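You operate a simulated robot arm through the tools that you are given. There is no shell and no other tool. Be economical: measure what you need, move in short steps, check, and stop when the job is done.

The job below is to be done with a simulated robot arm. You get a single attempt, and the scene is never put back.

TASK
Put the sign block that says "Faulty" from the top of the stock table on top of the green ring there.
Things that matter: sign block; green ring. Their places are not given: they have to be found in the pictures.

The check looks at the end state, three seconds after you hand in, the way a careful person would. Anything else that was tipped, shoved, dropped, spilled or broken makes it a failure.

THE ROBOT
A 6-joint arm with a two-finger parallel gripper, fixed in place. Base frame: the origin is at the foot of the arm, x ahead of it, y to its left, z up; the work surface is at about z = 900. Units: mm, degrees, N and s.
With the tool pointing down near the work surface it reaches from about 240 to 660 mm from the base axis. Its first joint turns from -66.0 to 66.0 degrees. Payload 2.9 kg.
Tool frame: the origin (TCP) lies between the finger pads and is the grasp point; the fingertips stand 30 mm ahead of it; z points along the fingers, y is the line along which they close. Largest opening 110 mm; finger width 20, thickness 10; the body of the gripper, 48 by 112 mm, starts 55 mm behind the TCP.
Orientation is told as [roll, pitch, yaw] about the base's x, y, z axes, in that order, counted from this pose: with the fingers straight down and closing along the base's y, the tool's x points along the base's -x, its y along +y and its z along -z.

THE INTERFACE
- The arm moves only by the tool jog_arm. Its argument "targets" is a list of rows, each a list of 3 entries, a list of its own where there are three numbers: the turn, a rotation vector about the base's x, y, z in degrees, then the shift along the base's x, y, z in mm, then the gripper command, from -1 (shut) to 1 (fully open), values between in proportion. In form: [[[wx, wy, wz], [dx, dy, dz], fingers], ...]. A call has 1 to 10 rows; each row shifts and turns the commanded pose from where the row before left it. Each row takes 0.2 s and may step no farther than 50 mm and 8.6 degrees from the row before; otherwise, or with a gripper value out of range, the whole call is refused. A pose out of reach is approached as far as the arm can. The call stops where the force on the tool passes 40 N (or 10 N more than at its start, if that is more) or the arm is blocked; 0.2 s more then pass. The fingers move at their own pace (about 108 mm/s each) and stop on an object; they squeeze with about 36 N. The grip force told is the motor's: it shows also when the fingers shut on nothing. Time passes only in rows, and 0.2 s behind the last, so rows that do not move let the fingers close. The reply holds the time, the measured pose of the TCP, the force on the tool along the base axes, the opening and the grip force, in the units named above and with some noise, and new pictures: "show" is both (left out), scene, wrist or none.
- Cameras (640 x 400 px; columns grow to the right, rows downward): "scene" is fixed at [74.8, 423.1, 1406.1]; the picture's right is [-0.82, -0.57, 0.00], its down [-0.22, 0.31, -0.93] and it looks along [0.53, -0.76, -0.38] (base axes); focal length 328 px, centre (320, 200). "wrist" rides on the gripper at [-36, 0, -57] in the tool frame; the picture's right is [0.00, -1.00, 0.00], its down [0.97, 0.00, -0.24] and it looks along [0.24, 0.00, 0.97] (tool axes); focal length 218 px, centre (320, 200).
- pixel_to_xyz(camera, pixels): for up to 12 pixels [column, row] of the newest picture of that camera ("zoom" is the newest enlarged one), the place [x, y, z] in the base frame of the surface seen there, good to about 3 mm. It takes no simulated time.
- close_up(camera, box): a new picture of the part [left, top, right, bottom] of that camera's present view, enlarged. It takes no simulated time.
- finish_job(): hands the job in; it is judged then, once.

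Go step by step. Measure first, check grasps and placings, and put right what went wrong. The budget is 60 turns and 120 pictures, counting those below and the enlarged ones. Unless the task says otherwise, let go and move clear before handing in, and close with one line.

The tools are called after ">>>" as a command line: name --argument value ..., lists and objects as JSON in quotes. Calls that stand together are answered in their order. jog_arm: Moves the arm, as the interface text tells. Its arguments: {"type":"object","properties":{"targets":{"type":"array","items":{"type":"array"}},"show":{"type":"string","enum":["both","scene","wrist","none"]}},"required":["targets"]} The other tools are called the same way: pixel_to_xyz (camera, pixels) gives the place of the surface under pixels of a picture; close_up (camera, box) takes an enlarged picture of a part of a camera's view; finish_job () hands the job in.

At the start:

```text
t: 0.0
eef_pos: [359.1, -342.0, 1166.7]
orientation: [0.0, 0.0, -0.1]
ft_force: [0.3, 0.2, -0.1]
finger_gap: 109.8
finger_force: 0.1
```

scene: 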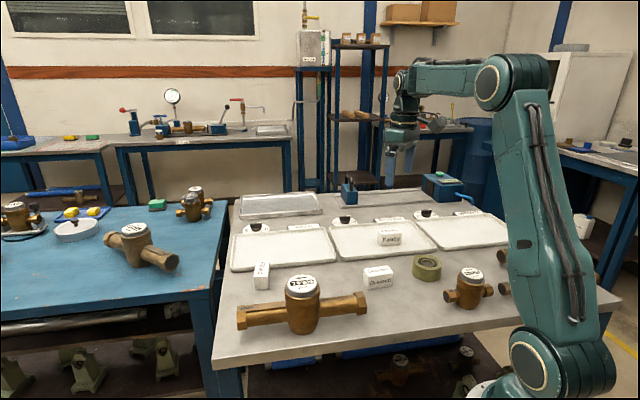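
wrist: 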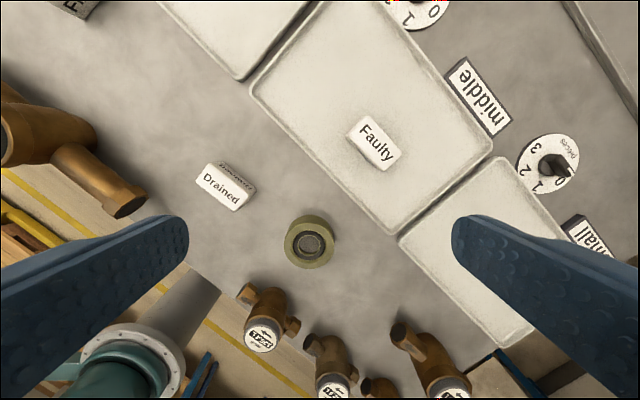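

The wrist picture shows a block reading "Faulty" near (373,143), the green ring near (309,241), and another block at (75,5) starting with "F". I'll enlarge both views to tell them apart and to measure.

>>> close_up --camera "scene" --box '[230, 210, 510, 330]'

>>> close_up --camera "wrist" --box '[260, 100, 440, 280]'

>>> pixel_to_xyz --camera "wrist" --pixels '[[373, 143], [363, 116], [401, 151], [387, 170], [348, 135], [309, 242], [290, 242], [328, 242], [309, 222], [309, 262], [330, 120], [420, 190]]'

>>> pixel_to_xyz --camera "scene" --pixels '[[389, 240], [389, 228], [428, 261], [428, 280], [261, 275], [378, 280], [372, 240], [470, 230]]'

```text
2.29 times, centred on (370, 270) of scene
```

zoom: 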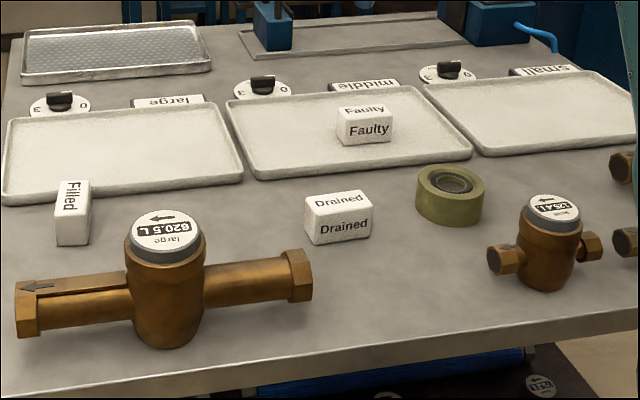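

```text
2.22 times, centred on (350, 190) of wrist
```

zoom: 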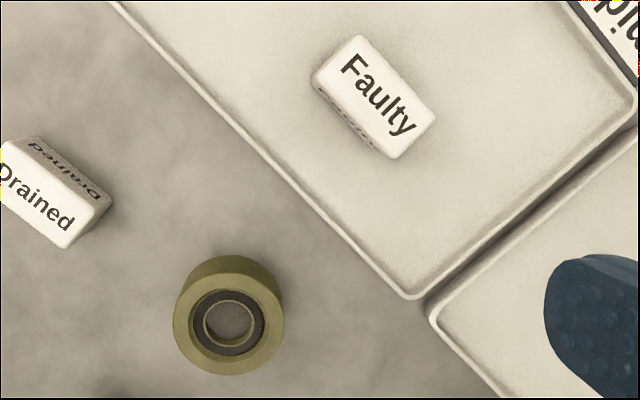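

```text
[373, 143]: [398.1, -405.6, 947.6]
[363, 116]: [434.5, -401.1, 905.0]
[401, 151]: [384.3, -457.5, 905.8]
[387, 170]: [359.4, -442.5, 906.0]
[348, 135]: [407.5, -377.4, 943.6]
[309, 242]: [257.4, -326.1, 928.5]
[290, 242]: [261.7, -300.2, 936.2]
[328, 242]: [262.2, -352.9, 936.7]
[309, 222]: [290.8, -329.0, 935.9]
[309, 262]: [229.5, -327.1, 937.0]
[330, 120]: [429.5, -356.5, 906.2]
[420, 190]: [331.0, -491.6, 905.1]
```

```text
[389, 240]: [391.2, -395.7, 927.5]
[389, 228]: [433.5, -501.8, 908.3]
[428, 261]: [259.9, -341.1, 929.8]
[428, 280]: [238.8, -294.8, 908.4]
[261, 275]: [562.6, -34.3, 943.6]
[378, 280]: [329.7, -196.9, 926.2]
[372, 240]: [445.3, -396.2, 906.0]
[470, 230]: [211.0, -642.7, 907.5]
```

"Faulty" is the block standing in the middle tray, with its top at z≈947 and the tray floor at z≈906. The ring's rim is at z≈937. Next I'll measure the block's top corners and the ring rim in the enlarged wrist view.

>>> pixel_to_xyz --camera "zoom" --pixels '[[357, 40], [430, 116], [395, 152], [323, 76], [375, 96], [180, 322], [278, 322], [229, 280], [229, 368], [229, 322], [229, 292], [229, 264]]'

```text
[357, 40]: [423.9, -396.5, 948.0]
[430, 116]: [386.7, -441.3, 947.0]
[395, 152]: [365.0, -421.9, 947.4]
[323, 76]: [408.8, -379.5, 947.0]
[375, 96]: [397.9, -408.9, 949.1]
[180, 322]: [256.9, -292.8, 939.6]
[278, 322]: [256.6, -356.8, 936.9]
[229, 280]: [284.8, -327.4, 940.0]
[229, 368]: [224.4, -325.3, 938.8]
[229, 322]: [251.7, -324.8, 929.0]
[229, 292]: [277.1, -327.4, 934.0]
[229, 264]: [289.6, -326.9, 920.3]
```

The block's top is centred near (396, -410), about 62 x 30 mm, with its long axis at about 47° from +x. The ring's centre is near (255, -325) with its rim at z≈938. I'll turn +46° about z and come down to z≈1040 above the block to check alignment.

>>> jog_arm --targets '[[[0, 0, 7.7], [6, -11, -20], 1], [[0, 0, 7.7], [6, -11, -20], 1], [[0, 0, 7.7], [6, -11, -20], 1], [[0, 0, 7.7], [6, -11, -20], 1], [[0, 0, 7.7], [6, -12, -20], 1], [[0, 0, 7.7], [7, -12, -26], 1], [[0, 0, 0], [0, 0, 0], 1]]'

```text
t: 1.6
eef_pos: [394.5, -409.8, 1041.4]
orientation: [-0.1, 0.0, 46.3]
ft_force: [0.0, -0.2, -0.4]
finger_gap: 110.0
finger_force: 0.0
```

scene: 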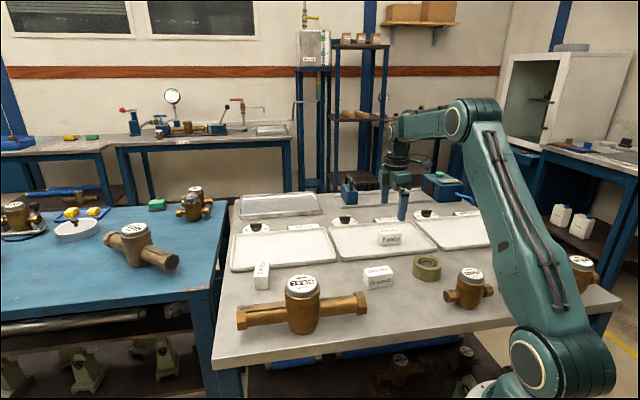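
wrist: 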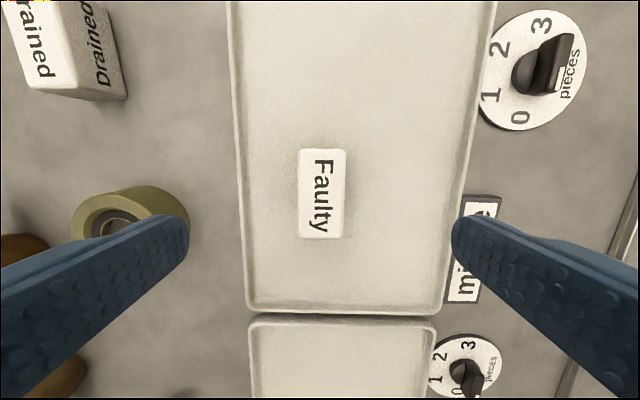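

The block is square with the fingers and centred at column 321. I'll check its place along the long axis before going down.

>>> pixel_to_xyz --camera "wrist" --pixels '[[302, 153], [341, 153], [302, 232], [341, 232], [290, 195], [352, 195], [241, 250], [440, 250]]'

```text
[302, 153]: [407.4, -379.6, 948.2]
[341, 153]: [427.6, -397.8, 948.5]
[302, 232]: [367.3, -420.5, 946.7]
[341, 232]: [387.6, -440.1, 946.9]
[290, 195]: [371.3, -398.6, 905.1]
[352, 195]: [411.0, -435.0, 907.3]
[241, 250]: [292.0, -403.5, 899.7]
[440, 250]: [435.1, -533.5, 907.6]
```

The block's centre is (397.5, -409.5), and the tray rim is only about 69 mm off to one side. I'll narrow the opening to about 70 mm and then go down to TCP z≈943.

>>> jog_arm --targets '[[[0, 0, 0], [1.5, 0, 0], 0.27], [[0, 0, 0], [1.5, 0, 0], 0.27], [[0, 0, 0], [0, 0, -25], 0.27], [[0, 0, 0], [0, 0, -25], 0.27], [[0, 0, 0], [0, 0, -20], 0.27], [[0, 0, 0], [0, 0, -16], 0.27], [[0, 0, 0], [0, 0, -12], 0.27], [[0, 0, 0], [0, 0, 0], 0.27]]'

```text
t: 3.4
eef_pos: [397.5, -409.5, 943.2]
orientation: [0.0, 0.0, 46.2]
ft_force: [0.3, 1.3, 0.1]
finger_gap: 70.0
finger_force: 0.1
```

scene: 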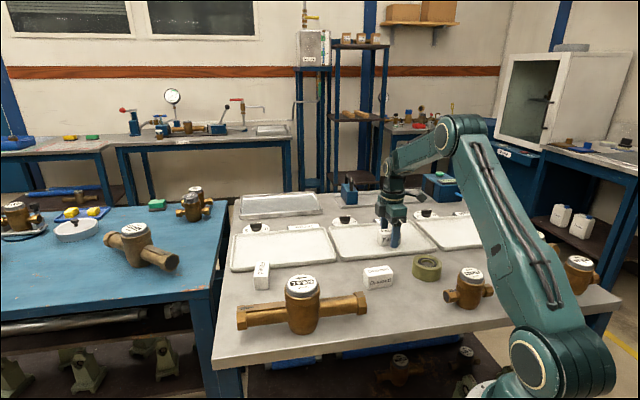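
wrist: 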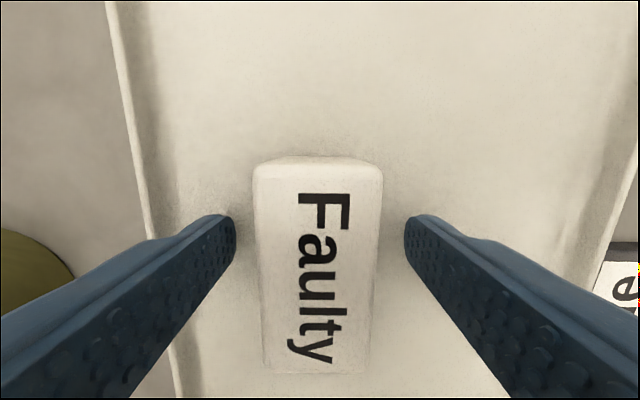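

The fingers straddle the block evenly and stand clear of the tray rim. I'll close and lift a little.

>>> jog_arm --targets '[[[0, 0, 0], [0, 0, 0], -1], [[0, 0, 0], [0, 0, 0], -1], [[0, 0, 0], [0, 0, 0], -1], [[0, 0, 0], [0, 0, 10], -1], [[0, 0, 0], [0, 0, 25], -1], [[0, 0, 0], [0, 0, 35], -1], [[0, 0, 0], [0, 0, 35], -1], [[0, 0, 0], [0, 0, 0], -1]]'

```text
t: 5.2
eef_pos: [398.1, -408.4, 1046.7]
orientation: [0.0, 0.0, 46.2]
ft_force: [0.4, -0.4, -0.6]
finger_gap: 33.3
finger_force: 35.8
```

scene: 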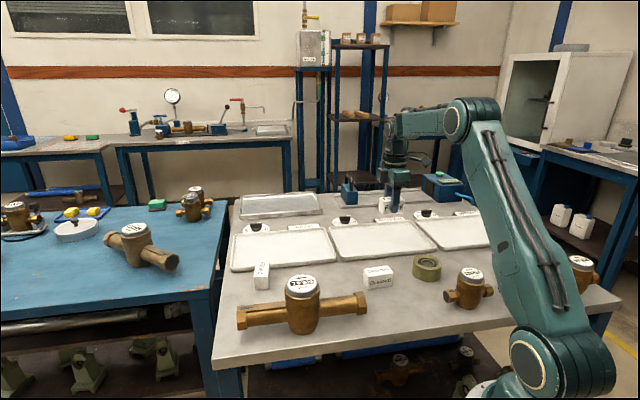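
wrist: 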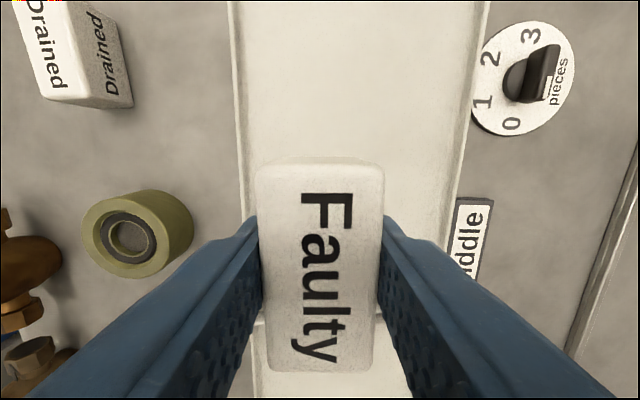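

The block is held with a 33 mm gap. The ring is clearly visible at (130,237), so I'll re-measure it and the nearby meters before carrying the block over.

>>> pixel_to_xyz --camera "wrist" --pixels '[[86, 243], [168, 243], [128, 209], [128, 274], [101, 215], [150, 265], [128, 236], [30, 240], [25, 295], [30, 355], [50, 250]]'

>>> pixel_to_xyz --camera "scene" --pixels '[[470, 273], [470, 290], [449, 297], [487, 290], [415, 268], [439, 267], [428, 257], [428, 269]]'

>>> close_up --camera "wrist" --box '[50, 150, 230, 310]'

```text
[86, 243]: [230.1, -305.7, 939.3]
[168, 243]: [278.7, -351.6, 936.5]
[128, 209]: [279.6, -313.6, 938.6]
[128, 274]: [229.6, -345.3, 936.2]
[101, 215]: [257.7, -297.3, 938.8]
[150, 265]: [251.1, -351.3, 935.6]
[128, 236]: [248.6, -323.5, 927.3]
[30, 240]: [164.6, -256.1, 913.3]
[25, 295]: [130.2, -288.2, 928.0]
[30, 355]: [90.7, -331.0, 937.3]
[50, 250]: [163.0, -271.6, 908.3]
```

```text
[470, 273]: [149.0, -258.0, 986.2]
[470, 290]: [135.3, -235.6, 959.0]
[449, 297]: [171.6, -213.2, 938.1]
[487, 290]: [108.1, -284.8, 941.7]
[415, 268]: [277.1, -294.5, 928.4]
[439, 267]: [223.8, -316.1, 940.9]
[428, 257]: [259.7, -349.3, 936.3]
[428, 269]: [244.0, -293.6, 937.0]
```

```text
2.50 times, centred on (140, 230) of wrist
```

zoom: 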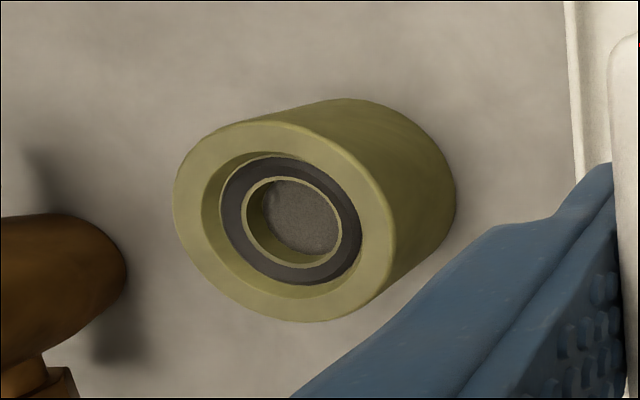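

The ring's centre is about (254.5, -327), its rim at z≈938, and the nearest meter is 130 mm away with its top at z≈986. The block's bottom is about 37 mm below the TCP. I'll carry it across at z≈1047 and then down to 987 for a look.

>>> jog_arm --targets '[[[0, 0, 0], [-20, 11.4, 0], -1], [[0, 0, 0], [-32, 18, 0], -1], [[0, 0, 0], [-32, 18, 0], -1], [[0, 0, 0], [-32, 18, 0], -1], [[0, 0, 0], [-20, 11, 0], -1], [[0, 0, 0], [-7.6, 5, 0], -1], [[0, 0, 0], [0, 0, -30], -1], [[0, 0, 0], [0, 0, -30], -1], [[0, 0, 0], [0, 0, 0], -1]]'

>>> close_up --camera "scene" --box '[370, 210, 490, 310]'

```text
t: 7.2
eef_pos: [254.3, -326.1, 986.4]
orientation: [0.0, 0.0, 46.1]
ft_force: [-0.5, -0.7, -0.1]
finger_gap: 33.1
finger_force: 36.0
```

scene: 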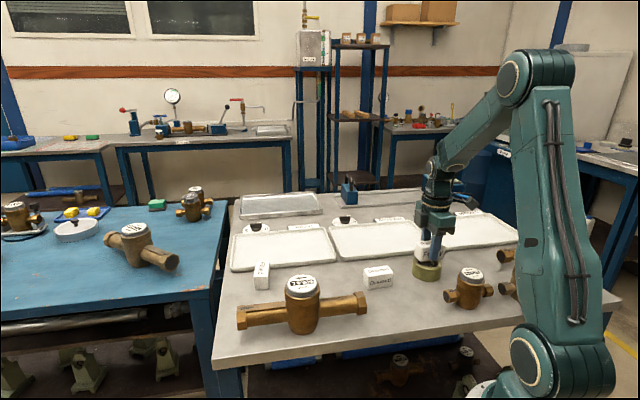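
wrist: 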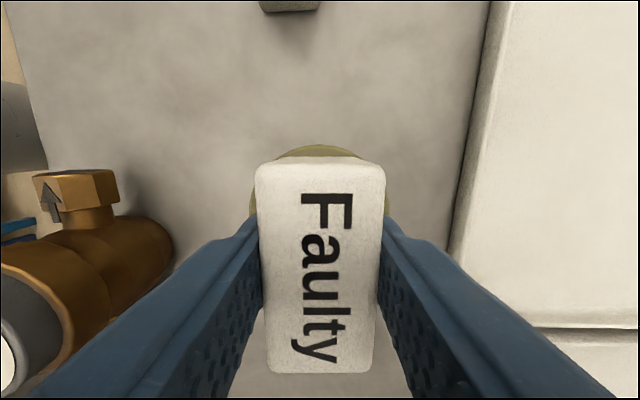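

```text
4.00 times, centred on (430, 260) of scene
```

zoom: 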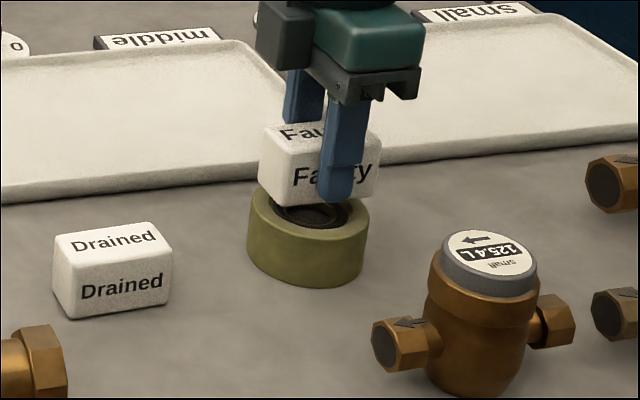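

The block hangs over the ring, the ring's edge shows evenly behind it at column 320, and nothing is near the fingers. I'll lower in small steps and watch the force.

>>> jog_arm --targets '[[[0, 0, 0], [0, 0, -4], -1], [[0, 0, 0], [0, 0, -3], -1], [[0, 0, 0], [0, 0, -2], -1], [[0, 0, 0], [0, 0, -1], -1], [[0, 0, 0], [0, 0, 0], -1]]' --show "none"

```text
t: 8.4
eef_pos: [254.6, -327.8, 976.5]
orientation: [0.0, 0.0, 46.2]
ft_force: [-0.5, -1.4, -0.3]
finger_gap: 33.3
finger_force: 35.9
```

There's no contact yet at z=976.5, so I'll continue in 1 mm steps.

>>> jog_arm --targets '[[[0, 0, 0], [0, 0, -1], -1], [[0, 0, 0], [0, 0, 0], -1]]' --show "none"

>>> jog_arm --targets '[[[0, 0, 0], [0, 0, -1], -1], [[0, 0, 0], [0, 0, 0], -1]]' --show "none"

>>> close_up --camera "scene" --box '[390, 220, 470, 290]'

```text
t: 9.0
eef_pos: [254.7, -327.9, 976.8]
orientation: [0.0, 0.0, 46.2]
ft_force: [0.4, 0.1, -0.6]
finger_gap: 33.2
finger_force: 35.8
```

```text
t: 9.6
eef_pos: [255.5, -327.7, 975.3]
orientation: [0.0, -0.1, 46.2]
ft_force: [-0.1, -0.9, -0.7]
finger_gap: 33.3
finger_force: 35.9
```

```text
5.71 times, centred on (430, 255) of scene
```

zoom: 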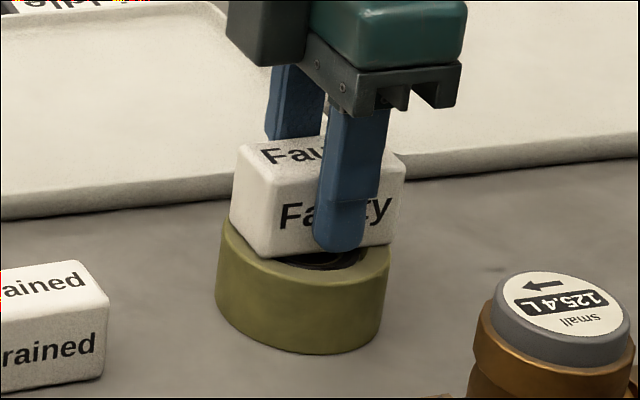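

The block is almost on the rim and there's still no force. I'll take a few more 1 mm steps.

>>> jog_arm --targets '[[[0, 0, 0], [0, 0, -1], -1], [[0, 0, 0], [0, 0, 0], -1]]' --show "none"

>>> jog_arm --targets '[[[0, 0, 0], [0, 0, -1], -1], [[0, 0, 0], [0, 0, 0], -1]]' --show "none"

```text
t: 10.2
eef_pos: [254.0, -328.5, 975.0]
orientation: [-0.1, 0.0, 46.3]
ft_force: [-0.7, 3.1, 10.9]
finger_gap: 33.2
finger_force: 35.7
```

```text
t: 10.8
eef_pos: [254.9, -327.5, 974.6]
orientation: [-0.2, 0.1, 46.2]
ft_force: [-4.0, 2.9, 31.7]
finger_gap: 33.5
finger_force: 35.7
```

Contact: the force rose to about 11 N and then 32 N, so the block sits on the rim. I'll ease up 1 mm, open slowly to about 60 mm and look.

>>> jog_arm --targets '[[[0, 0, 0], [0, 0, 1], -1], [[0, 0, 0], [0, 0, 0.4], -1], [[0, 0, 0], [0, 0, 0], -0.3], [[0, 0, 0], [0, 0, 0], 0.1], [[0, 0, 0], [0, 0, 0], 0.2], [[0, 0, 0], [0, 0, 0], 0.2]]'

```text
t: 12.2
eef_pos: [254.3, -327.8, 975.3]
orientation: [0.0, 0.0, 46.1]
ft_force: [0.4, 0.4, 0.2]
finger_gap: 66.1
finger_force: 0.0
```

scene: 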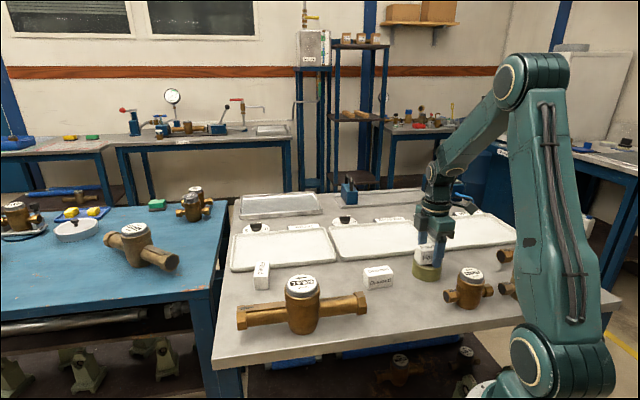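
wrist: 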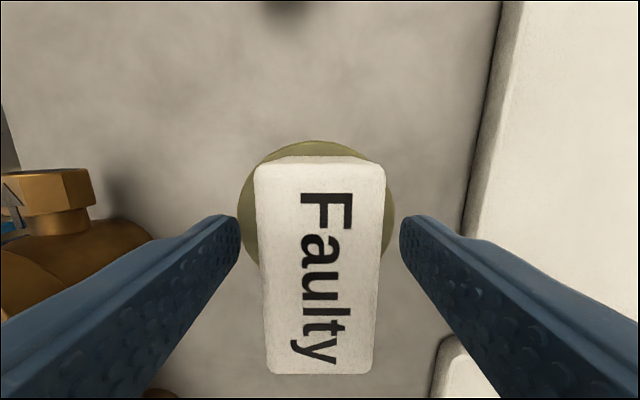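

The block stands freely on the ring and both fingers are clear of it. I'll go straight up and check.

>>> jog_arm --targets '[[[0, 0, 0], [0, 0, 15], 0.2], [[0, 0, 0], [0, 0, 30], 0.2], [[0, 0, 0], [0, 0, 40], 0.2], [[0, 0, 0], [0, 0, 40], 0.2], [[0, 0, 0], [0, 0, 0], 0.2]]'

>>> close_up --camera "scene" --box '[370, 210, 490, 310]'

```text
t: 13.4
eef_pos: [254.9, -327.5, 1102.5]
orientation: [0.0, -0.1, 46.3]
ft_force: [0.4, 0.5, 0.1]
finger_gap: 65.9
finger_force: 0.1
```

scene: 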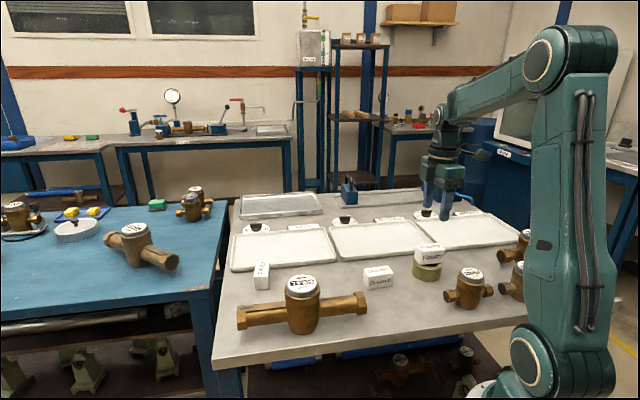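
wrist: 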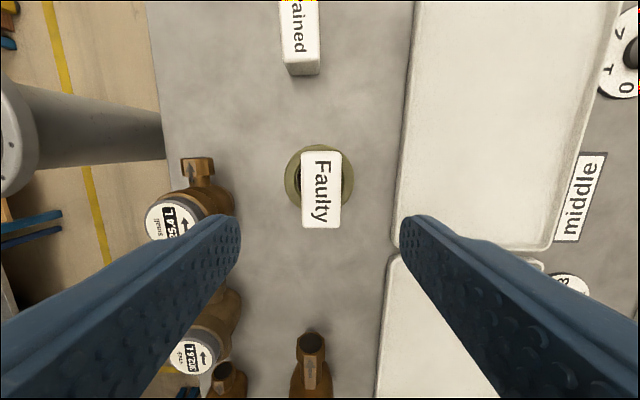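

```text
4.00 times, centred on (430, 260) of scene
```

zoom: 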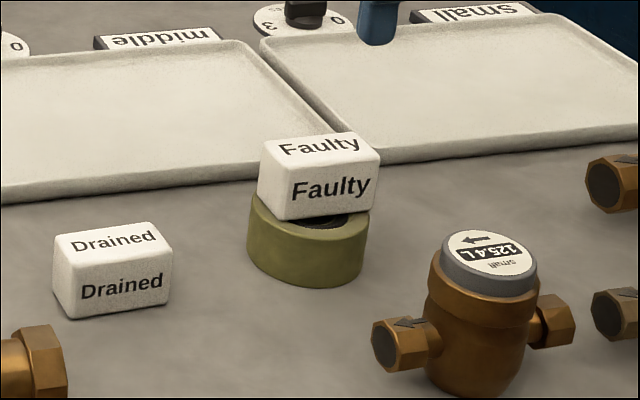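

The block sits flat and close to centred on the ring at (428,252), the gripper is clear above it, and the neighbouring objects are where they were. I'll hand in.

>>> finish_job

```text
The job is handed in.
```

The "Faulty" sign block is resting on top of the green ring, the gripper has let go and moved clear, and the last pictures show nothing else disturbed.
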